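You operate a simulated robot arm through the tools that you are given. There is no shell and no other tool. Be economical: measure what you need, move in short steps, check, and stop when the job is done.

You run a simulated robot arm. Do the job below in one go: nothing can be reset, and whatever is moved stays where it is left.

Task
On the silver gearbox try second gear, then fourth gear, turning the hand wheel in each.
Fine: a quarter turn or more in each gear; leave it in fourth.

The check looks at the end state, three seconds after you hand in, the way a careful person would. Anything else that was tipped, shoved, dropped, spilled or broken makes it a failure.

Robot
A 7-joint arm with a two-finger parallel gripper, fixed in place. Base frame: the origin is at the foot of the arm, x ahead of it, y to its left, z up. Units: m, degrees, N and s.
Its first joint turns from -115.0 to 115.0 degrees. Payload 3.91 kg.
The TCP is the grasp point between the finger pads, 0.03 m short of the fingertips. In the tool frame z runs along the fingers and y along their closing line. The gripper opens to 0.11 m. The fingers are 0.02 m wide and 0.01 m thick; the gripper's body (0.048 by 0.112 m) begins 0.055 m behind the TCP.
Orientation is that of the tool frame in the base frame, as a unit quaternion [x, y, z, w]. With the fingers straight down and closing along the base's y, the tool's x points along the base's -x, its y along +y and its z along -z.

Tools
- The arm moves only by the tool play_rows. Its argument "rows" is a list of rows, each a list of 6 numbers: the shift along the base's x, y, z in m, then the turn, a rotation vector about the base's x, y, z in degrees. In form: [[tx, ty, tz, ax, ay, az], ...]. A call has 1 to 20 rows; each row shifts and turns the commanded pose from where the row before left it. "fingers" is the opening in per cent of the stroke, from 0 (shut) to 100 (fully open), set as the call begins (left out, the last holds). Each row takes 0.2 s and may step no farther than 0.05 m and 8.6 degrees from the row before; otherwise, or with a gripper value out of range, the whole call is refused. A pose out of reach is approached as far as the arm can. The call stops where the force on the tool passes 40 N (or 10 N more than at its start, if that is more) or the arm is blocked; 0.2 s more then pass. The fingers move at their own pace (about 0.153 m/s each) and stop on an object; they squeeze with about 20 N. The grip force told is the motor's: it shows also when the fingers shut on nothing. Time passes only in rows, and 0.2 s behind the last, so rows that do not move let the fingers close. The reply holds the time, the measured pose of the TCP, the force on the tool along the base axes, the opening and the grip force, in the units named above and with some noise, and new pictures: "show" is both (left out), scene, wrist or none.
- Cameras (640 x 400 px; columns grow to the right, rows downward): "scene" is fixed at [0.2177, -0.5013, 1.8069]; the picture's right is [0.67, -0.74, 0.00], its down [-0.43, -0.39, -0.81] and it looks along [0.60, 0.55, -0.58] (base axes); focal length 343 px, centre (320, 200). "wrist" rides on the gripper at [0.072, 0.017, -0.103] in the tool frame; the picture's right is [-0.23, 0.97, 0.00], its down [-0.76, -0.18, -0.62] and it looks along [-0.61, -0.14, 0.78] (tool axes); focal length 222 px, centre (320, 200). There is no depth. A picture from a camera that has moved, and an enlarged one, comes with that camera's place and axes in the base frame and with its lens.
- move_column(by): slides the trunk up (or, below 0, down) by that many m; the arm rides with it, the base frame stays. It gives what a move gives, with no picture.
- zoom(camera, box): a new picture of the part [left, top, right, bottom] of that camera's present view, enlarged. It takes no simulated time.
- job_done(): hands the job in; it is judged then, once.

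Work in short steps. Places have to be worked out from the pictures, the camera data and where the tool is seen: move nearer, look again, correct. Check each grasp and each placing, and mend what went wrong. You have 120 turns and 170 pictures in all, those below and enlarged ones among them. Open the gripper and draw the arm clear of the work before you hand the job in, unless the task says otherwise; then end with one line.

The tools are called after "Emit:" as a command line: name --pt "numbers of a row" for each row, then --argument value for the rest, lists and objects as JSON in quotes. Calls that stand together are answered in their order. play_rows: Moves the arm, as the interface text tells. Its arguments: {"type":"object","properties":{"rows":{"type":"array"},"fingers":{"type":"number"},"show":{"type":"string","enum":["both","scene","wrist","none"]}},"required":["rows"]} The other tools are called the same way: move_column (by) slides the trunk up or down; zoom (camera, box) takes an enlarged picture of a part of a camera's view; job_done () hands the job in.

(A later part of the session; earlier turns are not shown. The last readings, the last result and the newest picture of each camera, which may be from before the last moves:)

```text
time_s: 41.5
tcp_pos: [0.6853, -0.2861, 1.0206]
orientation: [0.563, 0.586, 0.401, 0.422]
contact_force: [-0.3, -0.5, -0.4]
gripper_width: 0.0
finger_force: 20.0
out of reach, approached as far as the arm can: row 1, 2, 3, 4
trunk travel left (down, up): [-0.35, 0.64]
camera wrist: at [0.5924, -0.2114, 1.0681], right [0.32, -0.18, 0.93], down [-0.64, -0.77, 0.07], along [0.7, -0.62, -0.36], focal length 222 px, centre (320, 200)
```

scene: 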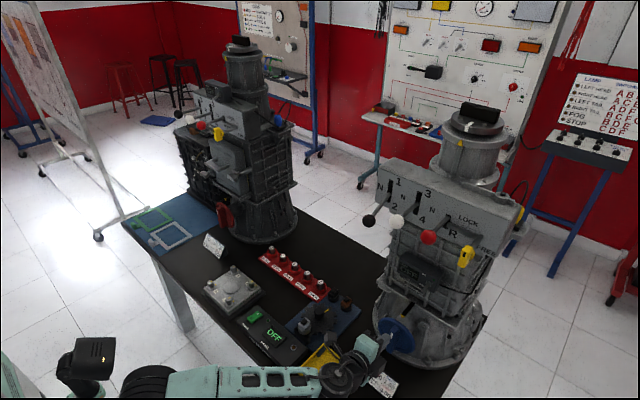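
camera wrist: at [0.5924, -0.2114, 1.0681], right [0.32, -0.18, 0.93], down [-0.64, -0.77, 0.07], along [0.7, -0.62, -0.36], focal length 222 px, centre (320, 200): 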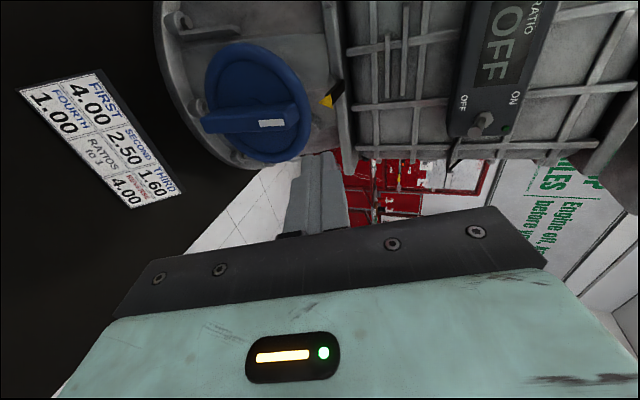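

The wrist is near its limit because the forearm runs towards -y. Yawing the tool to the right should relieve it, so I'll do that, and push the fin from its left side instead.

Emit:
play_rows --pt "0 0 0.01 0 0 -8" --pt "0 0.01 0.01 0 0 -8" --pt "0 0.01 0.01 0 0 -8" --pt "0 0.01 0 0 7 0" --pt "0 0 0 0 7 0" --pt "0 0 0 0 7 0"

```text
time_s: 42.9
tcp_pos: [0.6854, -0.2669, 1.0533]
orientation: [0.678, 0.552, 0.224, 0.43]
contact_force: [0.4, -0.5, 0.9]
gripper_width: 0.0
finger_force: 20.2
out of reach, approached as far as the arm can: row 1, 2, 4
trunk travel left (down, up): [-0.35, 0.64]
camera wrist: at [0.635, -0.1626, 1.1105], right [0.48, -0.23, 0.85], down [-0.8, -0.51, 0.31], along [0.36, -0.83, -0.43], focal length 222 px, centre (320, 200)
```

scene: 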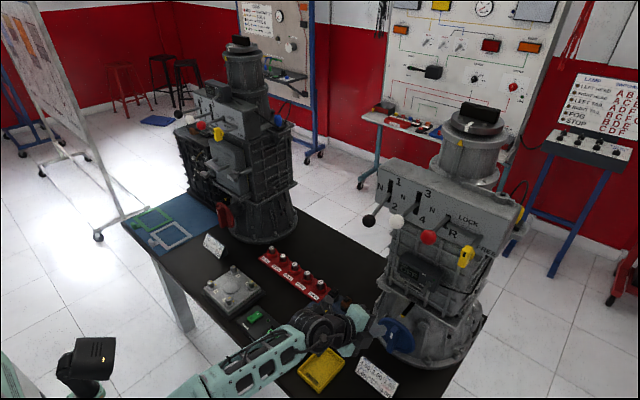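
wrist: 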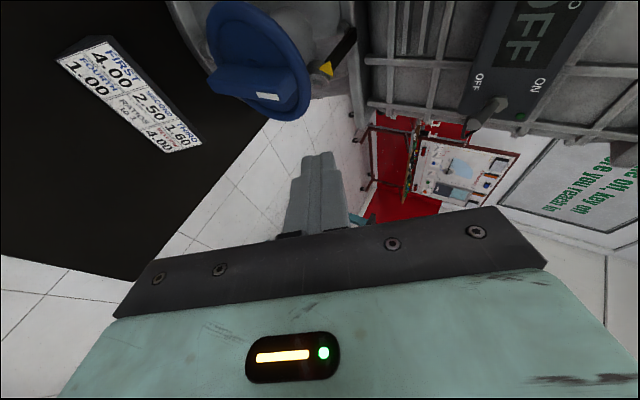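

The tool is now pitched 32° down and yawed 23° right. I'll move the tip left of the fin at the upper half, still in front of the wheel.

Emit:
play_rows --pt "0 0.02 0 0 0 0" --pt "0.01 0.02 -0.01 0 0 0" --pt "0.01 0.002 -0.03 0 0 0" --pt "0.005 0 -0.032 0 0 0"

```text
time_s: 43.9
tcp_pos: [0.7117, -0.2238, 0.9829]
orientation: [0.677, 0.552, 0.226, 0.432]
contact_force: [0.0, 0.6, -0.5]
gripper_width: 0.0001
finger_force: 20.3
trunk travel left (down, up): [-0.35, 0.64]
camera wrist: at [0.6602, -0.1203, 1.0394], right [0.47, -0.23, 0.85], down [-0.81, -0.5, 0.31], along [0.36, -0.83, -0.43], focal length 222 px, centre (320, 200)
```

scene: 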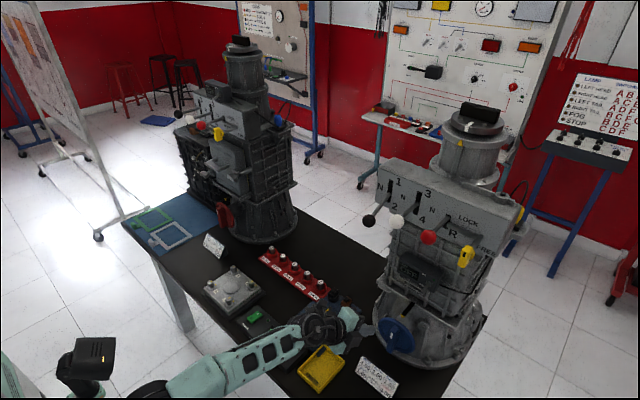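
wrist: 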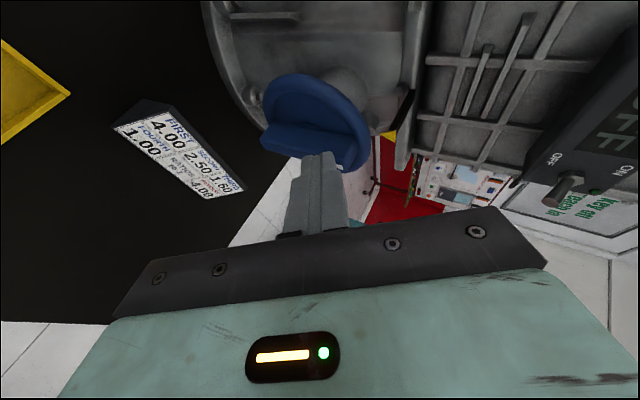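

The tip is at about (0.735,-0.234,0.967), just left of the fin. I'll advance 3.5 cm alongside the fin.

Emit:
play_rows --pt "0.018 0 0 0 0 0" --pt "0.018 0 0 0 0 0"

```text
time_s: 44.5
tcp_pos: [0.7476, -0.2257, 0.983]
orientation: [0.677, 0.551, 0.225, 0.432]
contact_force: [1.2, -0.9, -0.4]
gripper_width: 0.0
finger_force: 19.6
trunk travel left (down, up): [-0.35, 0.64]
camera wrist: at [0.6965, -0.1213, 1.0391], right [0.47, -0.23, 0.85], down [-0.81, -0.5, 0.31], along [0.36, -0.83, -0.43], focal length 222 px, centre (320, 200)
```

scene: 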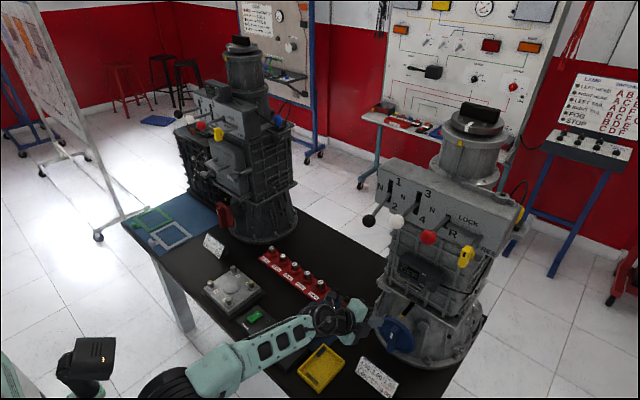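
wrist: 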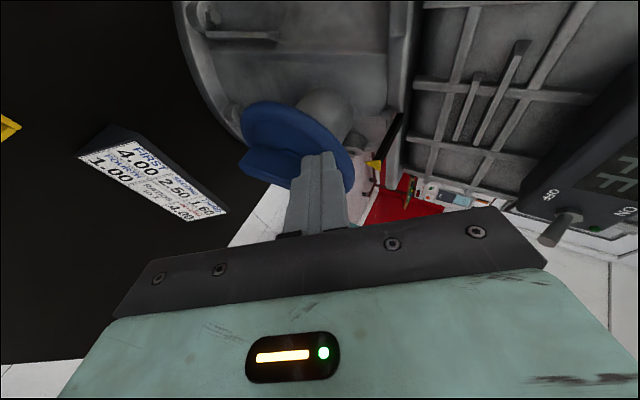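

No contact yet, and the tip is beside the fin. I'll sweep to the right along an arc about the hub (y -0.267, z 0.932), the first 60° or so.

Emit:
play_rows --pt "0 -0.007 0 0 0 0" --pt "0 -0.006 0 0 0 0" --pt "0 -0.01 0.002 0 0 0" --pt "0 -0.01 0.002 0 0 0" --pt "0 -0.01 -0.002 0 0 0" --pt "0 -0.009 -0.004 0 0 0"

```text
time_s: 45.9
tcp_pos: [0.7462, -0.2777, 0.9815]
orientation: [0.677, 0.552, 0.226, 0.432]
contact_force: [-2.9, 0.4, 2.9]
gripper_width: 0.0
finger_force: 20.2
trunk travel left (down, up): [-0.35, 0.64]
camera wrist: at [0.6955, -0.1733, 1.0373], right [0.47, -0.23, 0.85], down [-0.81, -0.5, 0.31], along [0.36, -0.83, -0.43], focal length 222 px, centre (320, 200)
```

scene: 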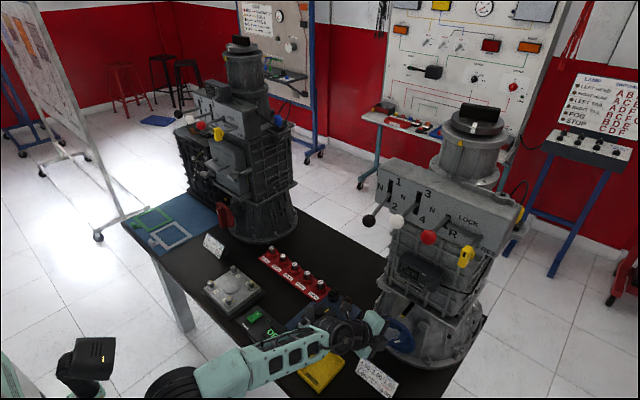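
wrist: 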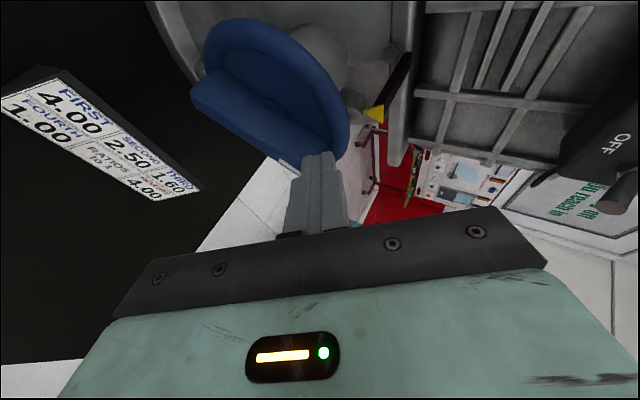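

The wheel is turning with only a few newtons. I'll carry on down the arc past 90° to about 120°.

Emit:
play_rows --pt "0 -0.007 -0.007 0 0 0" --pt "0 -0.007 -0.008 0 0 0" --pt "0 -0.003 -0.007 0 0 0" --pt "0 -0.001 -0.007 0 0 0" --pt "0 0 -0.007 0 0 0"

```text
time_s: 47.1
tcp_pos: [0.7451, -0.2951, 0.9419]
orientation: [0.679, 0.551, 0.224, 0.43]
contact_force: [-0.2, -7.6, 4.1]
gripper_width: 0.0003
finger_force: 19.9
trunk travel left (down, up): [-0.35, 0.64]
camera wrist: at [0.6955, -0.1918, 0.9996], right [0.47, -0.23, 0.85], down [-0.81, -0.5, 0.31], along [0.35, -0.83, -0.43], focal length 222 px, centre (320, 200)
```

scene: 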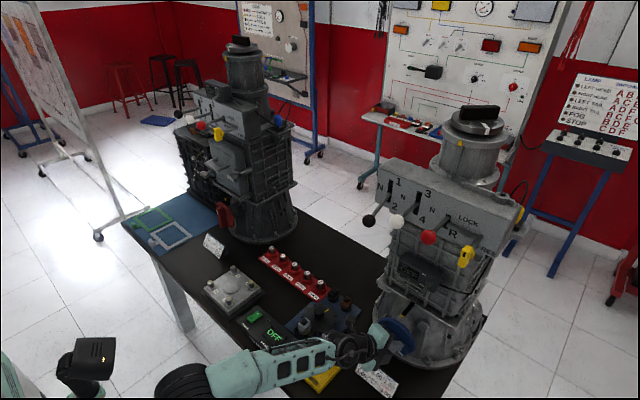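
wrist: 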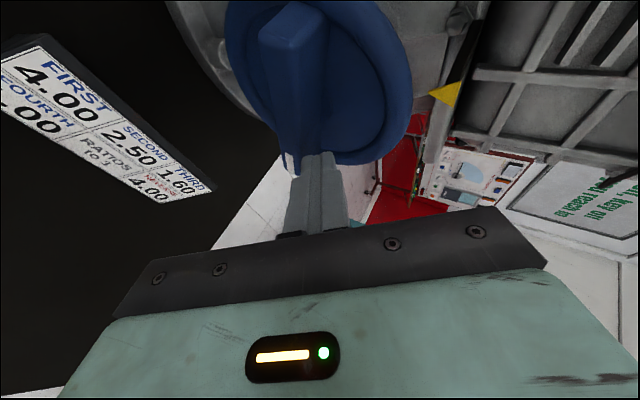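

The fin is now at about 110° and the output on top has visibly moved, so second gear is engaged. I'll push a little more for margin.

Emit:
play_rows --pt "0 0.001 -0.006 0 0 0" --pt "0 0.002 -0.005 0 0 0"

```text
time_s: 47.7
tcp_pos: [0.7466, -0.2925, 0.9303]
orientation: [0.679, 0.552, 0.224, 0.43]
contact_force: [-0.8, -11.3, -1.5]
gripper_width: 0.0
finger_force: 20.0
trunk travel left (down, up): [-0.35, 0.64]
camera wrist: at [0.6958, -0.1888, 0.9877], right [0.48, -0.24, 0.85], down [-0.81, -0.5, 0.31], along [0.35, -0.83, -0.43], focal length 222 px, centre (320, 200)
```

scene: 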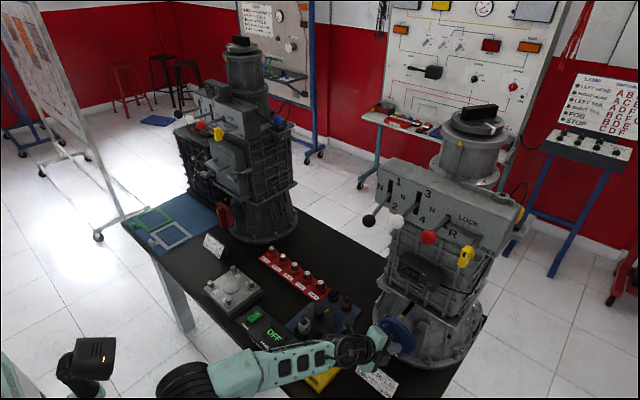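
wrist: 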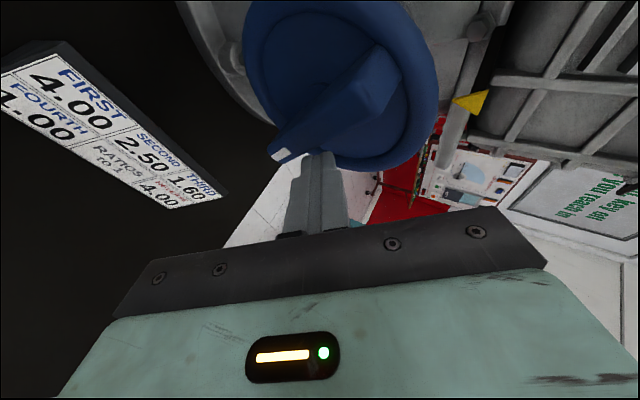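

The wheel has turned about 130–140°. I'll withdraw backwards and up.

Emit:
play_rows --pt "-0.005 -0.002 0.008 0 0 0" --pt "-0.02 0 0.01 0 0 0" --pt "-0.02 0 0.02 0 0 0" --pt "-0.01 0.02 0.03 0 0 0" --pt "0 0.03 0.04 0 0 0"

```text
time_s: 48.9
tcp_pos: [0.6907, -0.2426, 1.0397]
orientation: [0.678, 0.552, 0.225, 0.43]
contact_force: [-0.4, -0.2, 0.6]
gripper_width: 0.0
finger_force: 19.8
trunk travel left (down, up): [-0.35, 0.64]
camera wrist: at [0.6398, -0.1396, 1.0972], right [0.47, -0.23, 0.85], down [-0.81, -0.5, 0.31], along [0.36, -0.83, -0.43], focal length 222 px, centre (320, 200)
```

scene: 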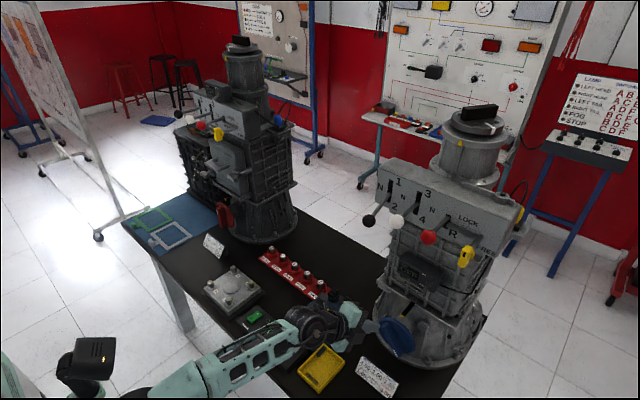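
wrist: 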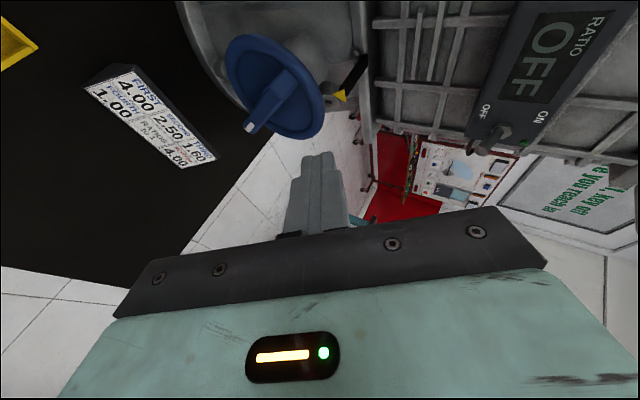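

Next I bring the tool back up to the levers: move left, trunk up 0.18, and restore the horizontal orientation, with the fingers open.

Emit:
play_rows --pt "0 0.03 0.02 0 0 0" --pt "0 0.03 0.02 0 0 0" --pt "0 0.03 0.02 0 0 0" --show "none" --fingers 70

Emit:
move_column --by 0.18

Emit:
play_rows --pt "0 0 0.01 0 -8 0" --pt "0 0 0.01 0 -8 0" --pt "0 0 0 0 -8 0" --pt "0 0 0 0 -8 0" --pt "0 0 0 0 0 8" --pt "0 0 0 0 0 8" --pt "0 0 0 0 0 7"

```text
time_s: 49.7
tcp_pos: [0.6907, -0.1535, 1.0997]
orientation: [0.679, 0.551, 0.224, 0.431]
contact_force: [0.1, 0.3, 0.3]
gripper_width: 0.0774
finger_force: 0.0
trunk travel left (down, up): [-0.35, 0.64]
```

```text
time_s: 51.7
tcp_pos: [0.6908, -0.154, 1.2791]
orientation: [0.678, 0.552, 0.225, 0.431]
contact_force: [0.6, -0.9, 0.3]
gripper_width: 0.077
finger_force: 0.1
trunk travel left (down, up): [-0.53, 0.46]
```

```text
time_s: 53.3
tcp_pos: [0.6853, -0.2381, 1.3348]
orientation: [0.561, 0.469, 0.435, 0.525]
contact_force: [-1.6, 5.7, 3.2]
gripper_width: 0.0769
finger_force: 0.0
out of reach, approached as far as the arm can: row 4, 5
trunk travel left (down, up): [-0.53, 0.46]
camera wrist: at [0.5984, -0.1463, 1.3592], right [0.03, -0.23, 0.97], down [-0.76, -0.64, -0.13], along [0.65, -0.74, -0.19], focal length 222 px, centre (320, 200)
```

scene: 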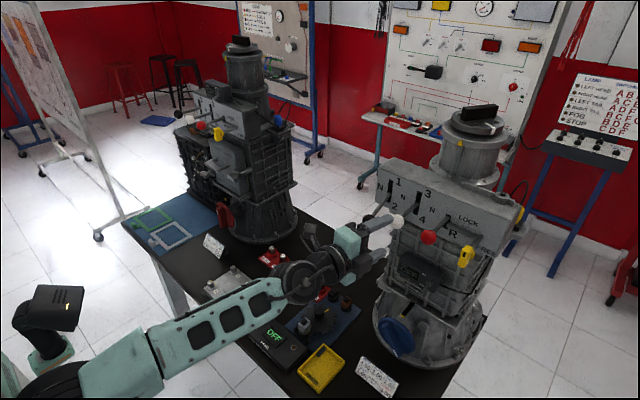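
wrist: 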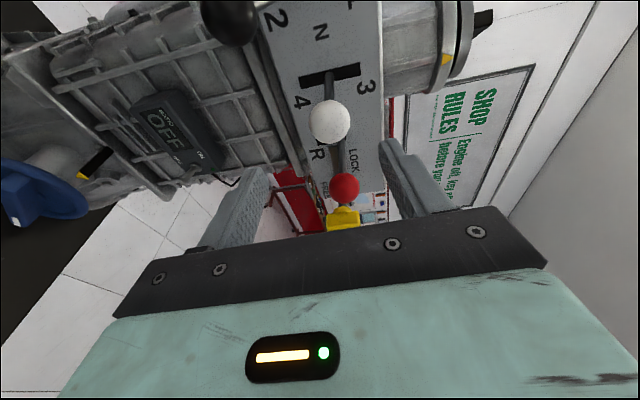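

The solver drifted right to y≈-0.238 while resolving limits, but both balls are where I left them (black z≈1.296, white z≈1.342). I'll move left to the black lever while staying short of the balls.

Emit:
play_rows --pt "0.002 0.02 0 0 0 0" --pt "0.002 0.02 -0.01 0 0 0" --pt "0.002 0.02 -0.015 0 0 0" --pt "0.002 0.02 -0.015 0 0 0"

```text
time_s: 54.3
tcp_pos: [0.7106, -0.0774, 1.289]
orientation: [0.516, 0.521, 0.487, 0.475]
contact_force: [0.3, 0.1, -0.2]
gripper_width: 0.077
finger_force: 0.1
trunk travel left (down, up): [-0.53, 0.46]
camera wrist: at [0.6079, -0.0053, 1.3156], right [0.08, -0.23, 0.97], down [-0.62, -0.77, -0.14], along [0.78, -0.59, -0.21], focal length 222 px, centre (320, 200)
```

scene: 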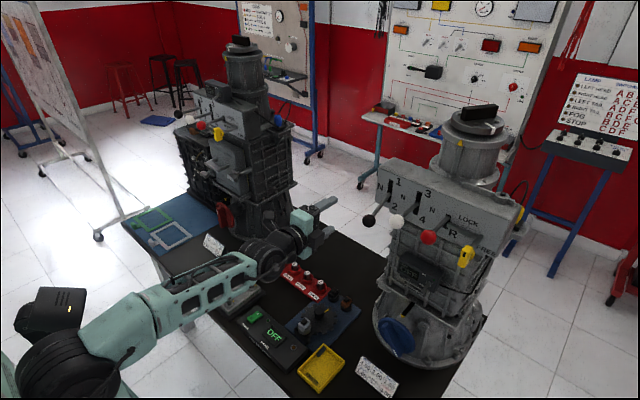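
wrist: 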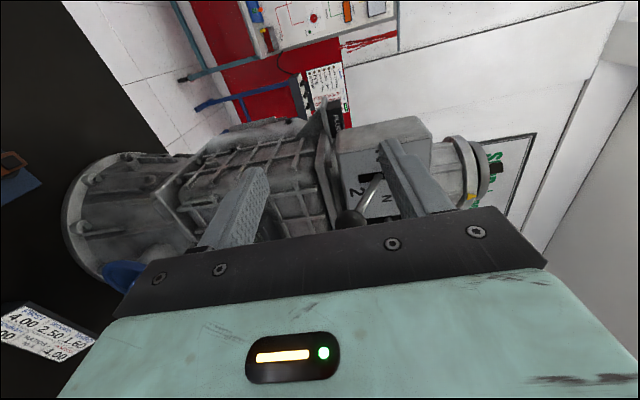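

Now horizontal at y≈-0.077, z≈1.289. The ball will be between the fingers vertically, so I'll slide right to it and then advance.

Emit:
play_rows --pt "0 -0.03 0.002 0 0 0" --pt "0 -0.03 0.003 0 0 0" --pt "0 -0.02 0 0 0 0"

```text
time_s: 55.1
tcp_pos: [0.7104, -0.1576, 1.2969]
orientation: [0.515, 0.522, 0.488, 0.474]
contact_force: [0.6, 1.3, -0.1]
gripper_width: 0.077
finger_force: 0.0
trunk travel left (down, up): [-0.53, 0.46]
camera wrist: at [0.6075, -0.0856, 1.3232], right [0.08, -0.23, 0.97], down [-0.62, -0.77, -0.14], along [0.78, -0.59, -0.2], focal length 222 px, centre (320, 200)
```

scene: 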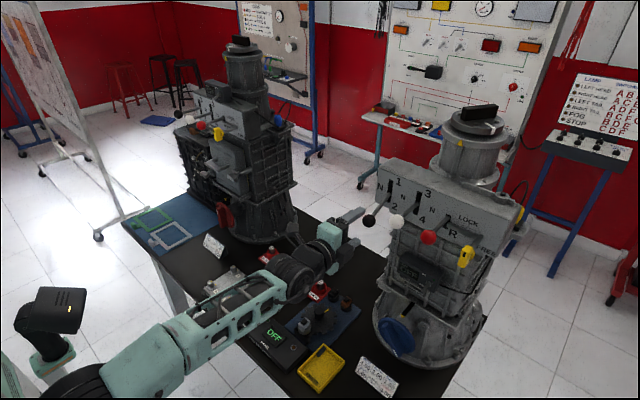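
wrist: 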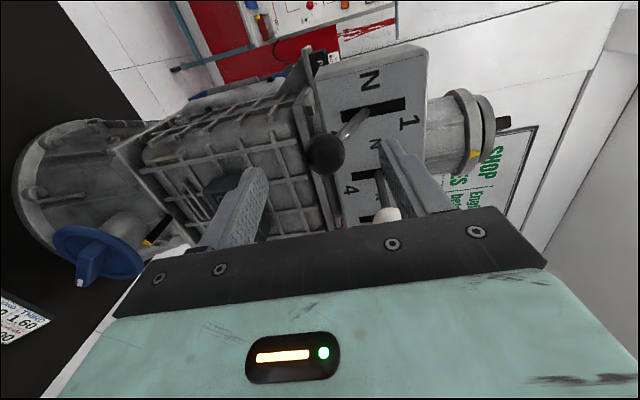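

The ball is at (0.764,-0.16,1.298), aligned. I'll advance 4.5 cm and close to about 40 mm around it.

Emit:
play_rows --pt "0.02 -0.001 0 0 0 0" --pt "0.025 -0.001 0 0 0 0" --show "none"

Emit:
play_rows --pt "0 0 0 0 0 0" --pt "0 0 0 0 0 0" --fingers 37 --show "wrist"

```text
time_s: 55.7
tcp_pos: [0.757, -0.1586, 1.296]
orientation: [0.516, 0.521, 0.487, 0.474]
contact_force: [0.3, -0.3, 0.9]
gripper_width: 0.0772
finger_force: 0.0
trunk travel left (down, up): [-0.53, 0.46]
```

```text
time_s: 56.3
tcp_pos: [0.7558, -0.1584, 1.2975]
orientation: [0.516, 0.52, 0.487, 0.474]
contact_force: [-0.2, -0.1, 0.7]
gripper_width: 0.0404
finger_force: 0.1
trunk travel left (down, up): [-0.53, 0.46]
camera wrist: at [0.6527, -0.0867, 1.3229], right [0.08, -0.23, 0.97], down [-0.62, -0.77, -0.14], along [0.78, -0.59, -0.21], focal length 222 px, centre (320, 200)
```

wrist: 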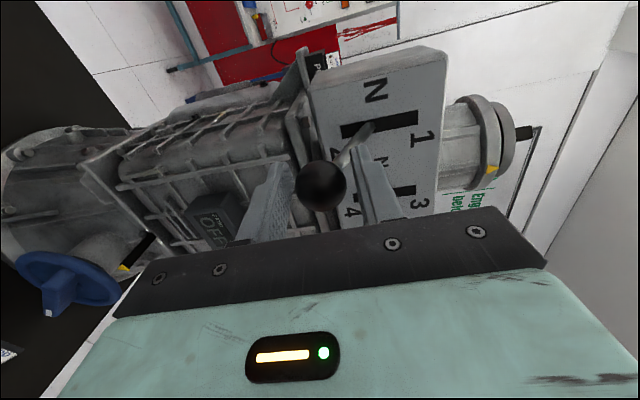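

The ball is captured; I'll lift 47 mm along the arc back to neutral.

Emit:
play_rows --pt "0 0 0.008 0 0 0" --pt "-0.001 0 0.008 0 0 0" --pt "-0.002 0 0.008 0 0 0" --pt "-0.001 0 0.008 0 0 0" --pt "-0.001 0 0.008 0 0 0" --pt "0 0 0.007 0 0 0"

```text
time_s: 57.7
tcp_pos: [0.7504, -0.1588, 1.3441]
orientation: [0.516, 0.521, 0.487, 0.474]
contact_force: [-0.7, -0.9, -0.2]
gripper_width: 0.0406
finger_force: 0.0
trunk travel left (down, up): [-0.53, 0.46]
camera wrist: at [0.6479, -0.0869, 1.3694], right [0.08, -0.23, 0.97], down [-0.62, -0.77, -0.14], along [0.78, -0.59, -0.21], focal length 222 px, centre (320, 200)
```

scene: 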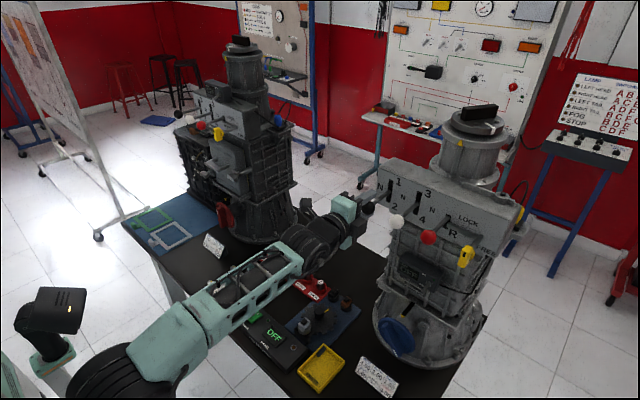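
wrist: 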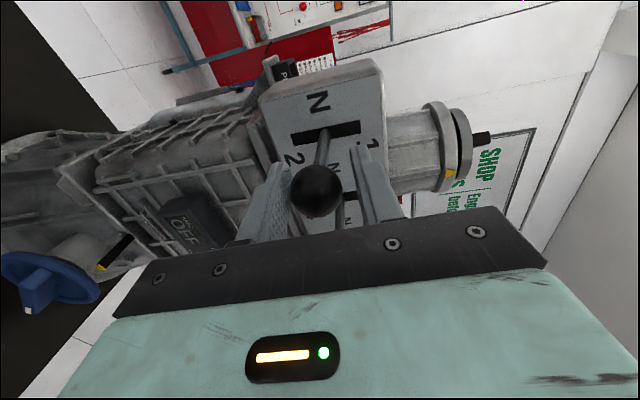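

The lever looks level again. I'll open, back off and compare with its original position.

Emit:
play_rows --pt "0 0 -0.002 0 0 0" --pt "0 0 0 0 0 0" --fingers 65 --show "none"

Emit:
play_rows --pt "-0.02 0.001 0 0 0 0" --pt "-0.02 0.001 0 0 0 0" --pt "-0.005 0.001 0 0 0 0"

Emit:
zoom --camera "scene" --box '[350, 160, 510, 260]'

```text
time_s: 58.3
tcp_pos: [0.7509, -0.1588, 1.3412]
orientation: [0.515, 0.521, 0.487, 0.475]
contact_force: [-0.1, 0.1, 0.2]
gripper_width: 0.0717
finger_force: 0.0
trunk travel left (down, up): [-0.53, 0.46]
```

```text
time_s: 59.1
tcp_pos: [0.7059, -0.1554, 1.3406]
orientation: [0.516, 0.52, 0.488, 0.475]
contact_force: [1.1, -0.4, 0.3]
gripper_width: 0.0715
finger_force: 0.0
trunk travel left (down, up): [-0.53, 0.46]
camera wrist: at [0.6026, -0.0835, 1.3671], right [0.08, -0.23, 0.97], down [-0.62, -0.77, -0.14], along [0.78, -0.59, -0.2], focal length 222 px, centre (320, 200)
```

scene: 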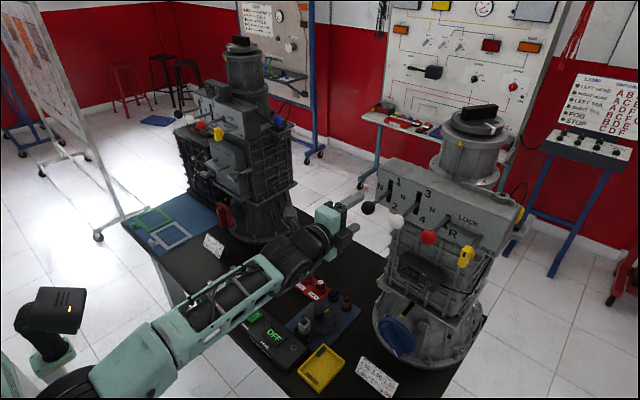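
wrist: 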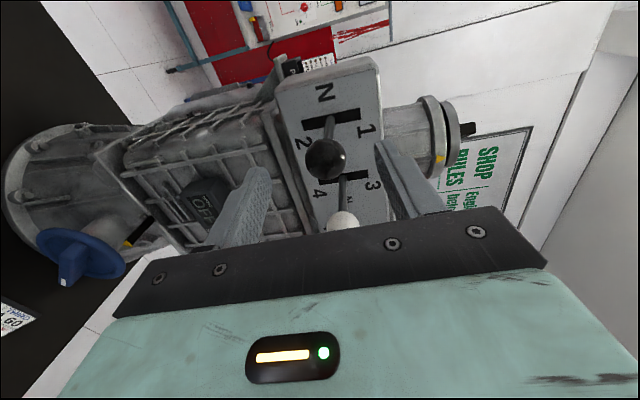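

```text
4.00 times, centred on (430, 210) of scene
camera zoom: at [0.2177, -0.5013, 1.8069], right [0.67, -0.74, 0.0], down [-0.43, -0.39, -0.81], along [0.6, 0.55, -0.58], focal length 1371 px, centre (-120, 160)
```

zoom: 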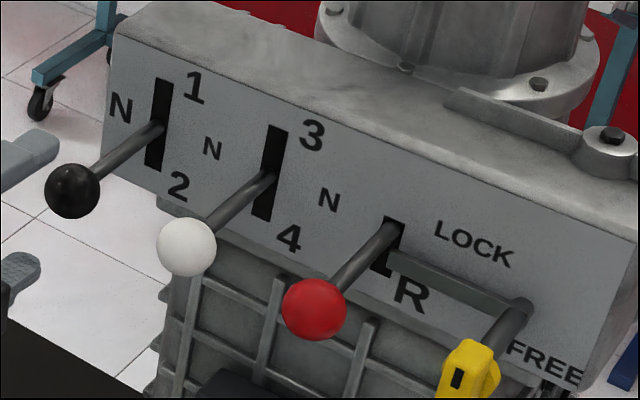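

The black lever is exactly back in neutral. Now I'll slide right to the white lever; the balls pass between the open fingers.

Emit:
play_rows --pt "0 -0.025 0 0 0 0" --pt "0 -0.025 0 0 0 0" --pt "0 -0.028 0 0 0 0" --show "wrist"

```text
time_s: 59.9
tcp_pos: [0.7074, -0.233, 1.3403]
orientation: [0.516, 0.521, 0.487, 0.474]
contact_force: [0.7, 0.6, -0.9]
gripper_width: 0.0715
finger_force: 0.2
trunk travel left (down, up): [-0.53, 0.46]
camera wrist: at [0.6034, -0.1619, 1.3668], right [0.08, -0.23, 0.97], down [-0.62, -0.77, -0.14], along [0.78, -0.59, -0.21], focal length 222 px, centre (320, 200)
```

wrist: 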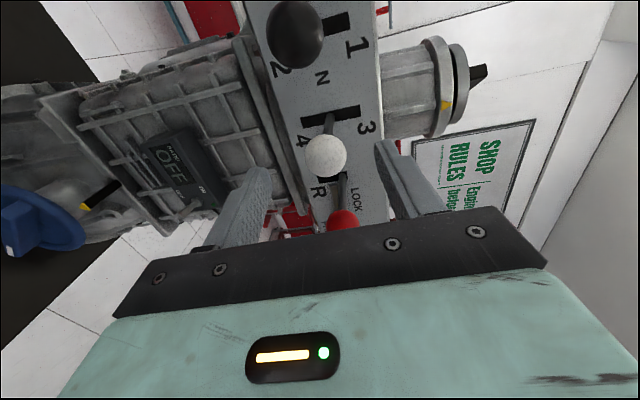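

Aligned with the white ball. I'll advance, close around it, and push down towards "4".

Emit:
play_rows --pt "0.02 -0.001 0.001 0 0 0" --pt "0.025 -0.001 0.001 0 0 0" --show "none"

Emit:
play_rows --pt "0 0 0 0 0 0" --pt "0 0 0 0 0 0" --fingers 35 --show "wrist"

Emit:
play_rows --pt "0 0 -0.007 0 0 0" --pt "0 0 -0.007 0 0 0" --pt "0 0 -0.007 0 0 0" --pt "0 0 -0.007 0 0 0" --pt "0.001 0 -0.006 0 0 0" --pt "0.001 0 -0.006 0 0 0" --show "wrist"

```text
time_s: 60.5
tcp_pos: [0.7503, -0.237, 1.3446]
orientation: [0.516, 0.521, 0.487, 0.474]
contact_force: [0.3, -0.1, 0.2]
gripper_width: 0.0716
finger_force: 0.0
trunk travel left (down, up): [-0.53, 0.46]
```

```text
time_s: 61.1
tcp_pos: [0.7512, -0.2364, 1.3451]
orientation: [0.515, 0.522, 0.487, 0.474]
contact_force: [0.2, -1.0, 0.0]
gripper_width: 0.0384
finger_force: 0.1
trunk travel left (down, up): [-0.53, 0.46]
camera wrist: at [0.6475, -0.1651, 1.37], right [0.08, -0.23, 0.97], down [-0.62, -0.77, -0.14], along [0.78, -0.59, -0.21], focal length 222 px, centre (320, 200)
```

wrist: 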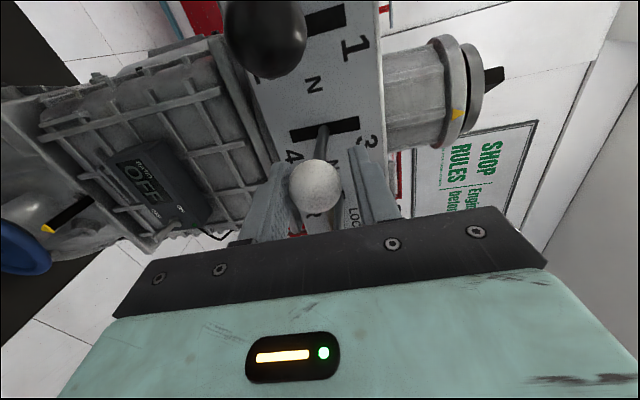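

```text
time_s: 62.5
tcp_pos: [0.7543, -0.2352, 1.3055]
orientation: [0.517, 0.521, 0.486, 0.474]
contact_force: [0.8, 1.2, -5.2]
gripper_width: 0.0411
finger_force: 2.9
out of reach, approached as far as the arm can: row 4
trunk travel left (down, up): [-0.53, 0.46]
camera wrist: at [0.6503, -0.1637, 1.332], right [0.08, -0.23, 0.97], down [-0.62, -0.77, -0.13], along [0.78, -0.59, -0.21], focal length 222 px, centre (320, 200)
```

wrist: 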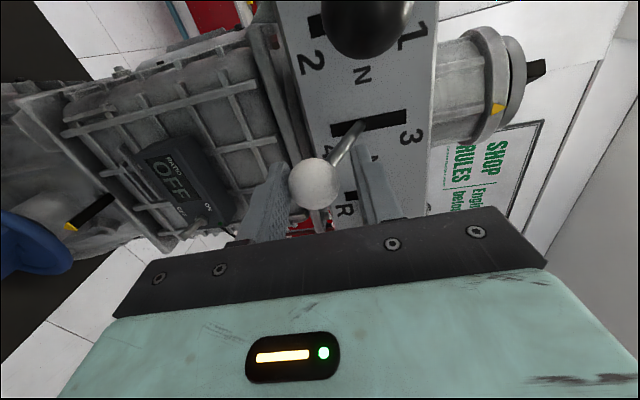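

It's moving down well. I'll loosen the grip slightly and continue to the stop.

Emit:
play_rows --pt "0 0 -0.004 0 0 0" --pt "0 0 -0.004 0 0 0" --pt "0 0 -0.004 0 0 0" --pt "0 0 -0.004 0 0 0" --fingers 40 --show "wrist"

```text
time_s: 63.5
tcp_pos: [0.7539, -0.2363, 1.2936]
orientation: [0.516, 0.521, 0.488, 0.474]
contact_force: [0.3, -0.3, 0.1]
gripper_width: 0.044
finger_force: 0.0
trunk travel left (down, up): [-0.53, 0.46]
camera wrist: at [0.6505, -0.1634, 1.3178], right [0.08, -0.23, 0.97], down [-0.62, -0.77, -0.14], along [0.78, -0.59, -0.21], focal length 222 px, centre (320, 200)
```

wrist: 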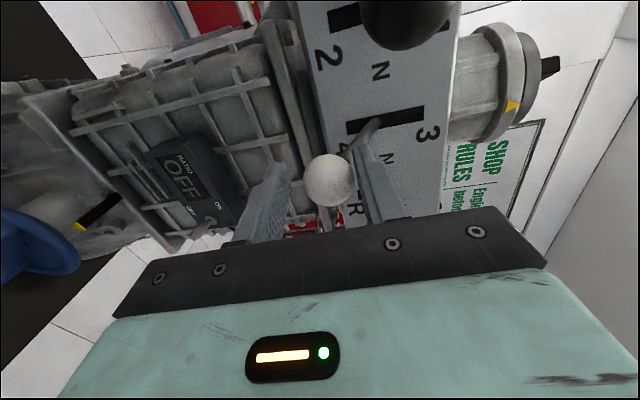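

Emit:
play_rows --pt "0 0 -0.004 0 0 0" --pt "0 0 -0.004 0 0 0" --pt "0 0 -0.003 0 0 0" --show "wrist"

```text
time_s: 64.3
tcp_pos: [0.7521, -0.2352, 1.2847]
orientation: [0.514, 0.52, 0.49, 0.475]
contact_force: [7.3, -0.9, 26.2]
gripper_width: 0.0574
finger_force: 13.6
trunk travel left (down, up): [-0.53, 0.46]
camera wrist: at [0.649, -0.1635, 1.3093], right [0.07, -0.23, 0.97], down [-0.62, -0.77, -0.14], along [0.78, -0.59, -0.2], focal length 222 px, centre (320, 200)
```

wrist: 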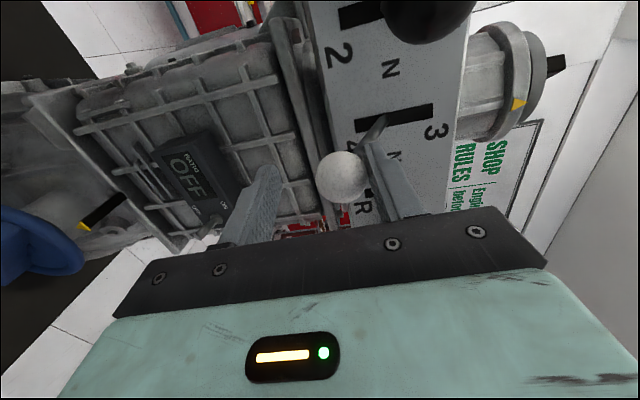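

The white lever has reached its stop (26 N). I'll relieve, open, back out and check.

Emit:
play_rows --pt "0 0 0.004 0 0 0" --pt "0 0 0.004 0 0 0" --fingers 68 --show "none"

Emit:
play_rows --pt "-0.02 0.002 0 0 0 0" --pt "-0.02 0.002 0 0 0 0" --pt "-0.01 0 0 0 0 0"

Emit:
zoom --camera "scene" --box '[350, 160, 510, 260]'

```text
time_s: 64.9
tcp_pos: [0.7539, -0.2367, 1.2886]
orientation: [0.516, 0.521, 0.487, 0.474]
contact_force: [0.1, 0.3, -0.1]
gripper_width: 0.0751
finger_force: 0.0
trunk travel left (down, up): [-0.53, 0.46]
```

```text
time_s: 65.7
tcp_pos: [0.7022, -0.2316, 1.2881]
orientation: [0.516, 0.522, 0.486, 0.475]
contact_force: [0.4, -0.5, 0.0]
gripper_width: 0.0748
finger_force: 0.0
trunk travel left (down, up): [-0.53, 0.46]
camera wrist: at [0.5998, -0.1594, 1.314], right [0.08, -0.23, 0.97], down [-0.62, -0.77, -0.14], along [0.78, -0.59, -0.21], focal length 222 px, centre (320, 200)
```

scene: 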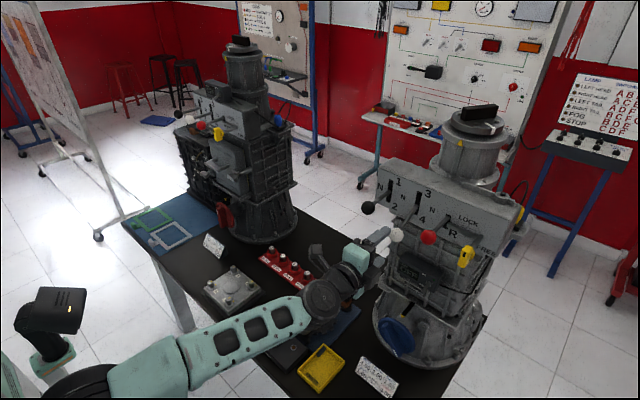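
wrist: 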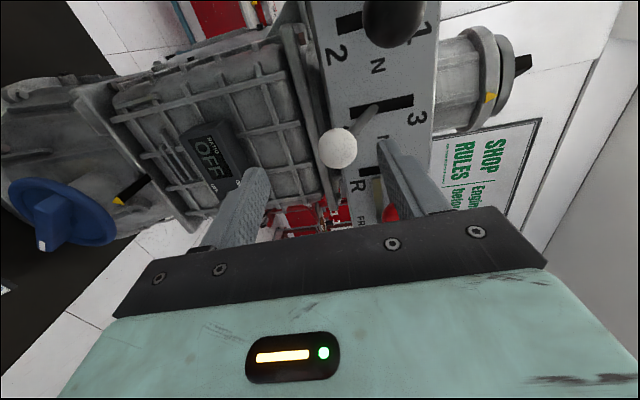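

```text
4.00 times, centred on (430, 210) of scene
camera zoom: at [0.2177, -0.5013, 1.8069], right [0.67, -0.74, 0.0], down [-0.43, -0.39, -0.81], along [0.6, 0.55, -0.58], focal length 1371 px, centre (-120, 160)
```

zoom: 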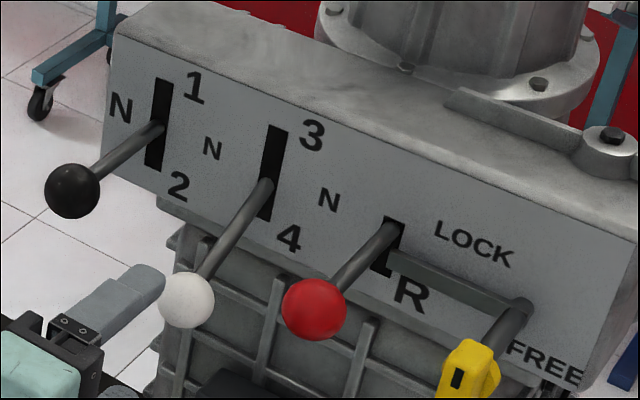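

White is in 4 and black in N. Next is the wheel again: close the fingers, lower the trunk, and restore the pitched and yawed pushing pose.

Emit:
play_rows --pt "-0.005 0.01 0 0 0 0" --pt "0 0.01 0 0 0 0" --pt "0 0 0 0 0 0" --fingers 0 --show "none"

Emit:
move_column --by -0.18

Emit:
play_rows --pt "0 0 0 0 0 -8" --pt "0 0 0 0 0 -8" --pt "0 0 0 0 0 -8" --pt "0 0 0 0 7 0" --pt "0 0 0 0 7 0" --pt "0 0 0 0 7 0" --pt "0 0 0 0 7 0"

```text
time_s: 66.5
tcp_pos: [0.6964, -0.2121, 1.2871]
orientation: [0.516, 0.521, 0.487, 0.474]
contact_force: [-0.4, 0.9, -0.3]
gripper_width: 0.0
finger_force: 20.4
trunk travel left (down, up): [-0.53, 0.46]
```

```text
time_s: 68.5
tcp_pos: [0.6984, -0.2114, 1.1086]
orientation: [0.516, 0.521, 0.487, 0.474]
contact_force: [1.0, 0.3, -0.5]
gripper_width: 0.0
finger_force: 20.0
trunk travel left (down, up): [-0.35, 0.64]
```

```text
time_s: 70.1
tcp_pos: [0.7109, -0.238, 1.1173]
orientation: [0.686, 0.528, 0.218, 0.451]
contact_force: [-0.8, 0.7, 0.2]
gripper_width: 0.0
finger_force: 19.9
out of reach, approached as far as the arm can: row 3
trunk travel left (down, up): [-0.35, 0.64]
camera wrist: at [0.6664, -0.1294, 1.1712], right [0.44, -0.24, 0.87], down [-0.84, -0.45, 0.3], along [0.32, -0.86, -0.4], focal length 222 px, centre (320, 200)
```

scene: 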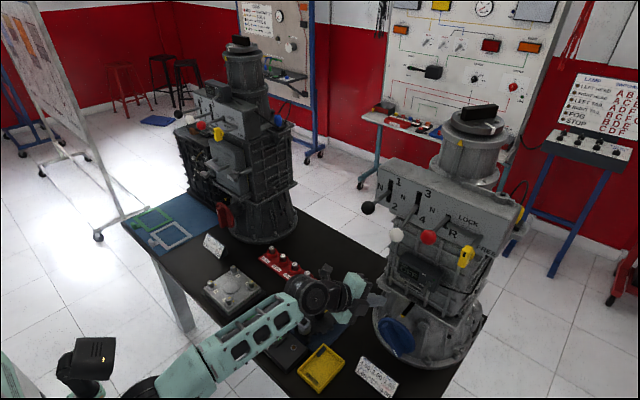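
wrist: 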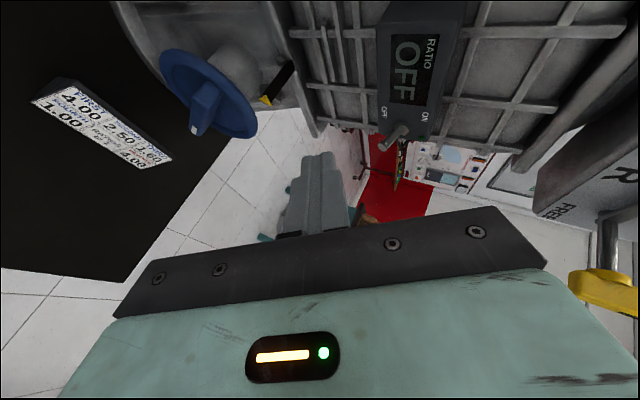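

The pushing pose is restored. The fin now leans about 40° left of vertical at its upper end, so I'll descend to the left of it.

Emit:
play_rows --pt "0 0.02 0 0 0 0" --pt "0 0.018 -0.03 0 0 0" --pt "0 0 -0.04 0 0 0" --pt "0 0 -0.04 0 0 0" --pt "0 0 -0.043 0 0 0"

```text
time_s: 71.3
tcp_pos: [0.7113, -0.1968, 0.9636]
orientation: [0.686, 0.527, 0.218, 0.451]
contact_force: [-0.8, 0.0, -0.2]
gripper_width: 0.0001
finger_force: 20.0
trunk travel left (down, up): [-0.35, 0.64]
camera wrist: at [0.6653, -0.0897, 1.0178], right [0.43, -0.25, 0.87], down [-0.84, -0.45, 0.29], along [0.32, -0.86, -0.4], focal length 222 px, centre (320, 200)
```

scene: 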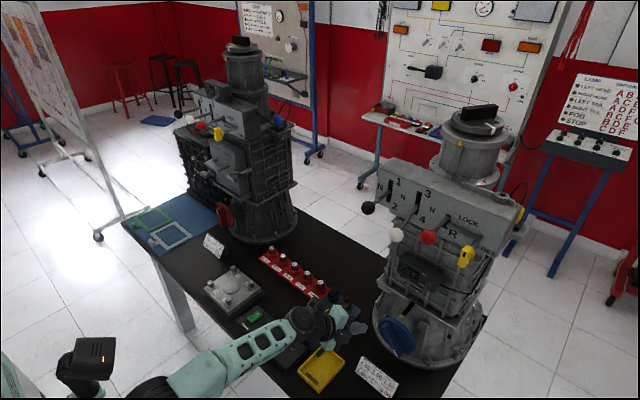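
wrist: 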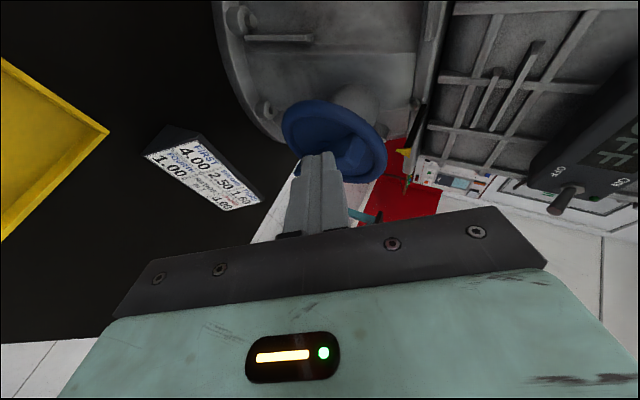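

Emit:
zoom --camera "wrist" --box '[250, 70, 430, 210]'

```text
2.86 times, centred on (340, 140) of wrist
camera zoom: at [0.6653, -0.0897, 1.0178], right [0.43, -0.25, 0.87], down [-0.84, -0.45, 0.29], along [0.32, -0.86, -0.4], focal length 635 px, centre (263, 371)
```

zoom: 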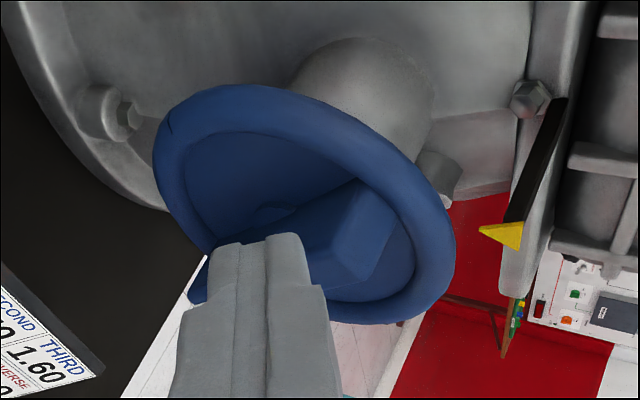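

The fin's upper end is up-left at about (0.765,-0.216,0.971). I'll position just beneath and left of it, then advance to the wheel.

Emit:
play_rows --pt "0 -0.01 -0.015 0 0 0" --pt "0.018 -0.002 0 0 0 0" --pt "0.018 0 0 0 0 0" --show "wrist"

Emit:
zoom --camera "wrist" --box '[250, 70, 430, 210]'

```text
time_s: 72.1
tcp_pos: [0.7479, -0.2117, 0.9495]
orientation: [0.686, 0.527, 0.218, 0.451]
contact_force: [-0.1, -0.4, 1.4]
gripper_width: 0.0001
finger_force: 20.2
trunk travel left (down, up): [-0.35, 0.64]
camera wrist: at [0.7016, -0.103, 1.003], right [0.43, -0.25, 0.87], down [-0.84, -0.45, 0.29], along [0.32, -0.86, -0.4], focal length 222 px, centre (320, 200)
```

wrist: 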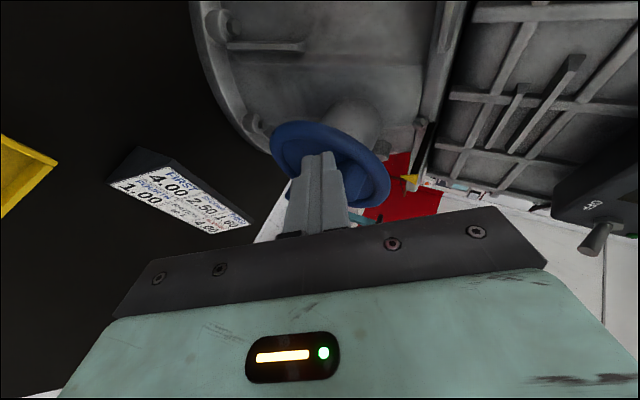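

```text
2.86 times, centred on (340, 140) of wrist
camera zoom: at [0.7016, -0.103, 1.003], right [0.43, -0.25, 0.87], down [-0.84, -0.45, 0.29], along [0.32, -0.86, -0.4], focal length 635 px, centre (263, 371)
```

zoom: 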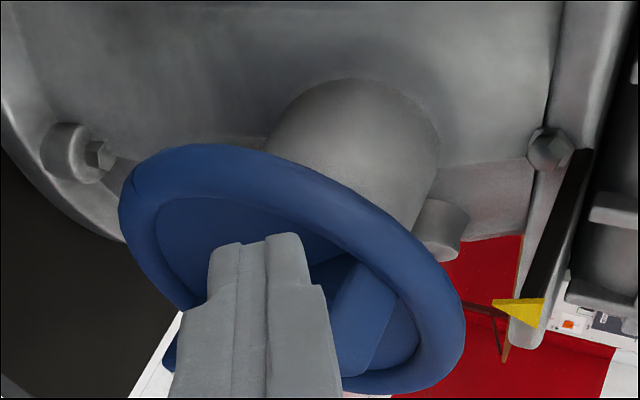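

The finger is nested against the fin's left side. I'll sweep up, over the top and right along the arc.

Emit:
play_rows --pt "0 -0.005 0.007 0 0 0" --pt "0 -0.004 0.008 0 0 0" --pt "0 -0.003 0.007 0 0 0" --pt "0 -0.007 0.006 0 0 0" --pt "0 -0.006 0.005 0 0 0" --pt "0 -0.01 0.002 0 0 0" --pt "0 -0.01 0.002 0 0 0"

```text
time_s: 73.7
tcp_pos: [0.7481, -0.2552, 0.9846]
orientation: [0.687, 0.526, 0.218, 0.451]
contact_force: [0.3, 1.4, 1.0]
gripper_width: 0.0
finger_force: 19.7
trunk travel left (down, up): [-0.35, 0.64]
camera wrist: at [0.7016, -0.1487, 1.0396], right [0.43, -0.25, 0.87], down [-0.84, -0.45, 0.29], along [0.32, -0.86, -0.4], focal length 222 px, centre (320, 200)
```

scene: 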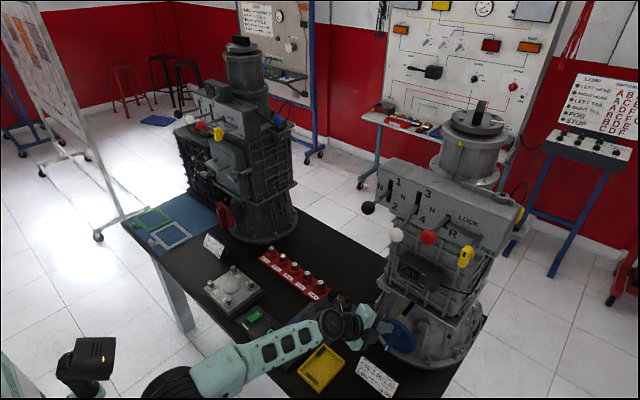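
wrist: 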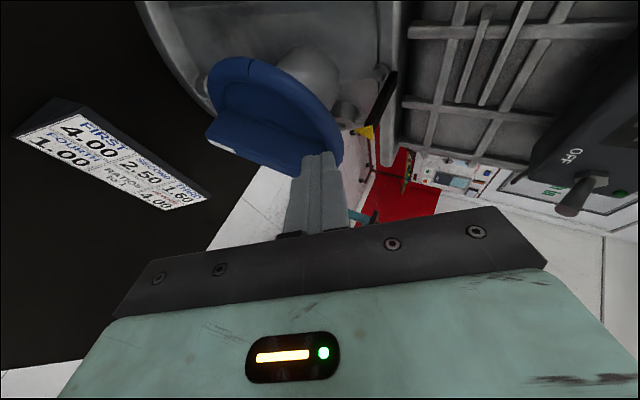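

Both the wheel and the output are turning. I'll continue along the arc, past horizontal on the right, as before.

Emit:
play_rows --pt "0 -0.01 -0.002 0 0 0" --pt "0 -0.009 -0.004 0 0 0" --pt "0 -0.007 -0.007 0 0 0" --pt "0 -0.007 -0.008 0 0 0" --pt "0 -0.003 -0.007 0 0 0" --pt "0 -0.001 -0.007 0 0 0" --pt "0 0 -0.006 0 0 0"

```text
time_s: 75.3
tcp_pos: [0.7475, -0.2947, 0.9462]
orientation: [0.687, 0.526, 0.217, 0.452]
contact_force: [-1.7, -9.1, 7.4]
gripper_width: 0.0001
finger_force: 19.8
trunk travel left (down, up): [-0.35, 0.64]
camera wrist: at [0.7019, -0.1865, 0.9999], right [0.43, -0.25, 0.87], down [-0.84, -0.45, 0.29], along [0.32, -0.86, -0.4], focal length 222 px, centre (320, 200)
```

scene: 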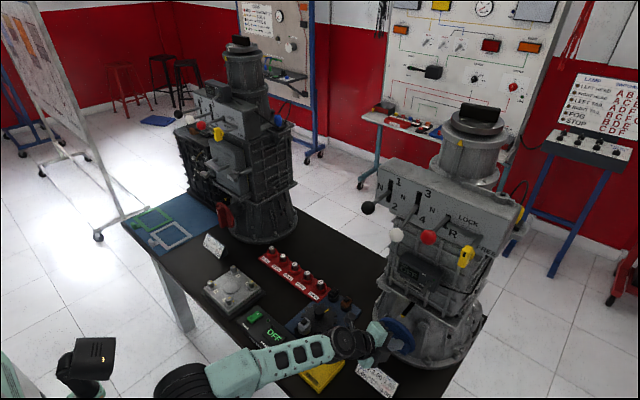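
wrist: 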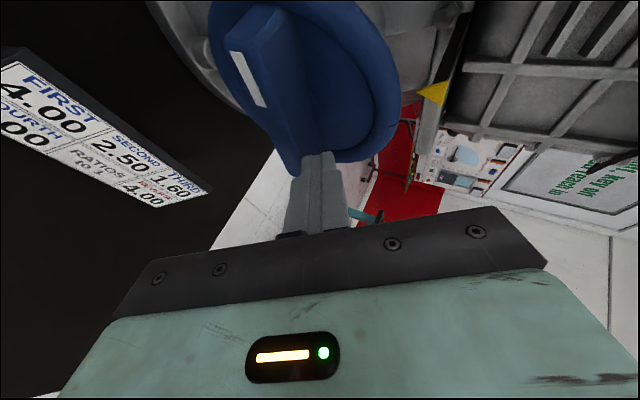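

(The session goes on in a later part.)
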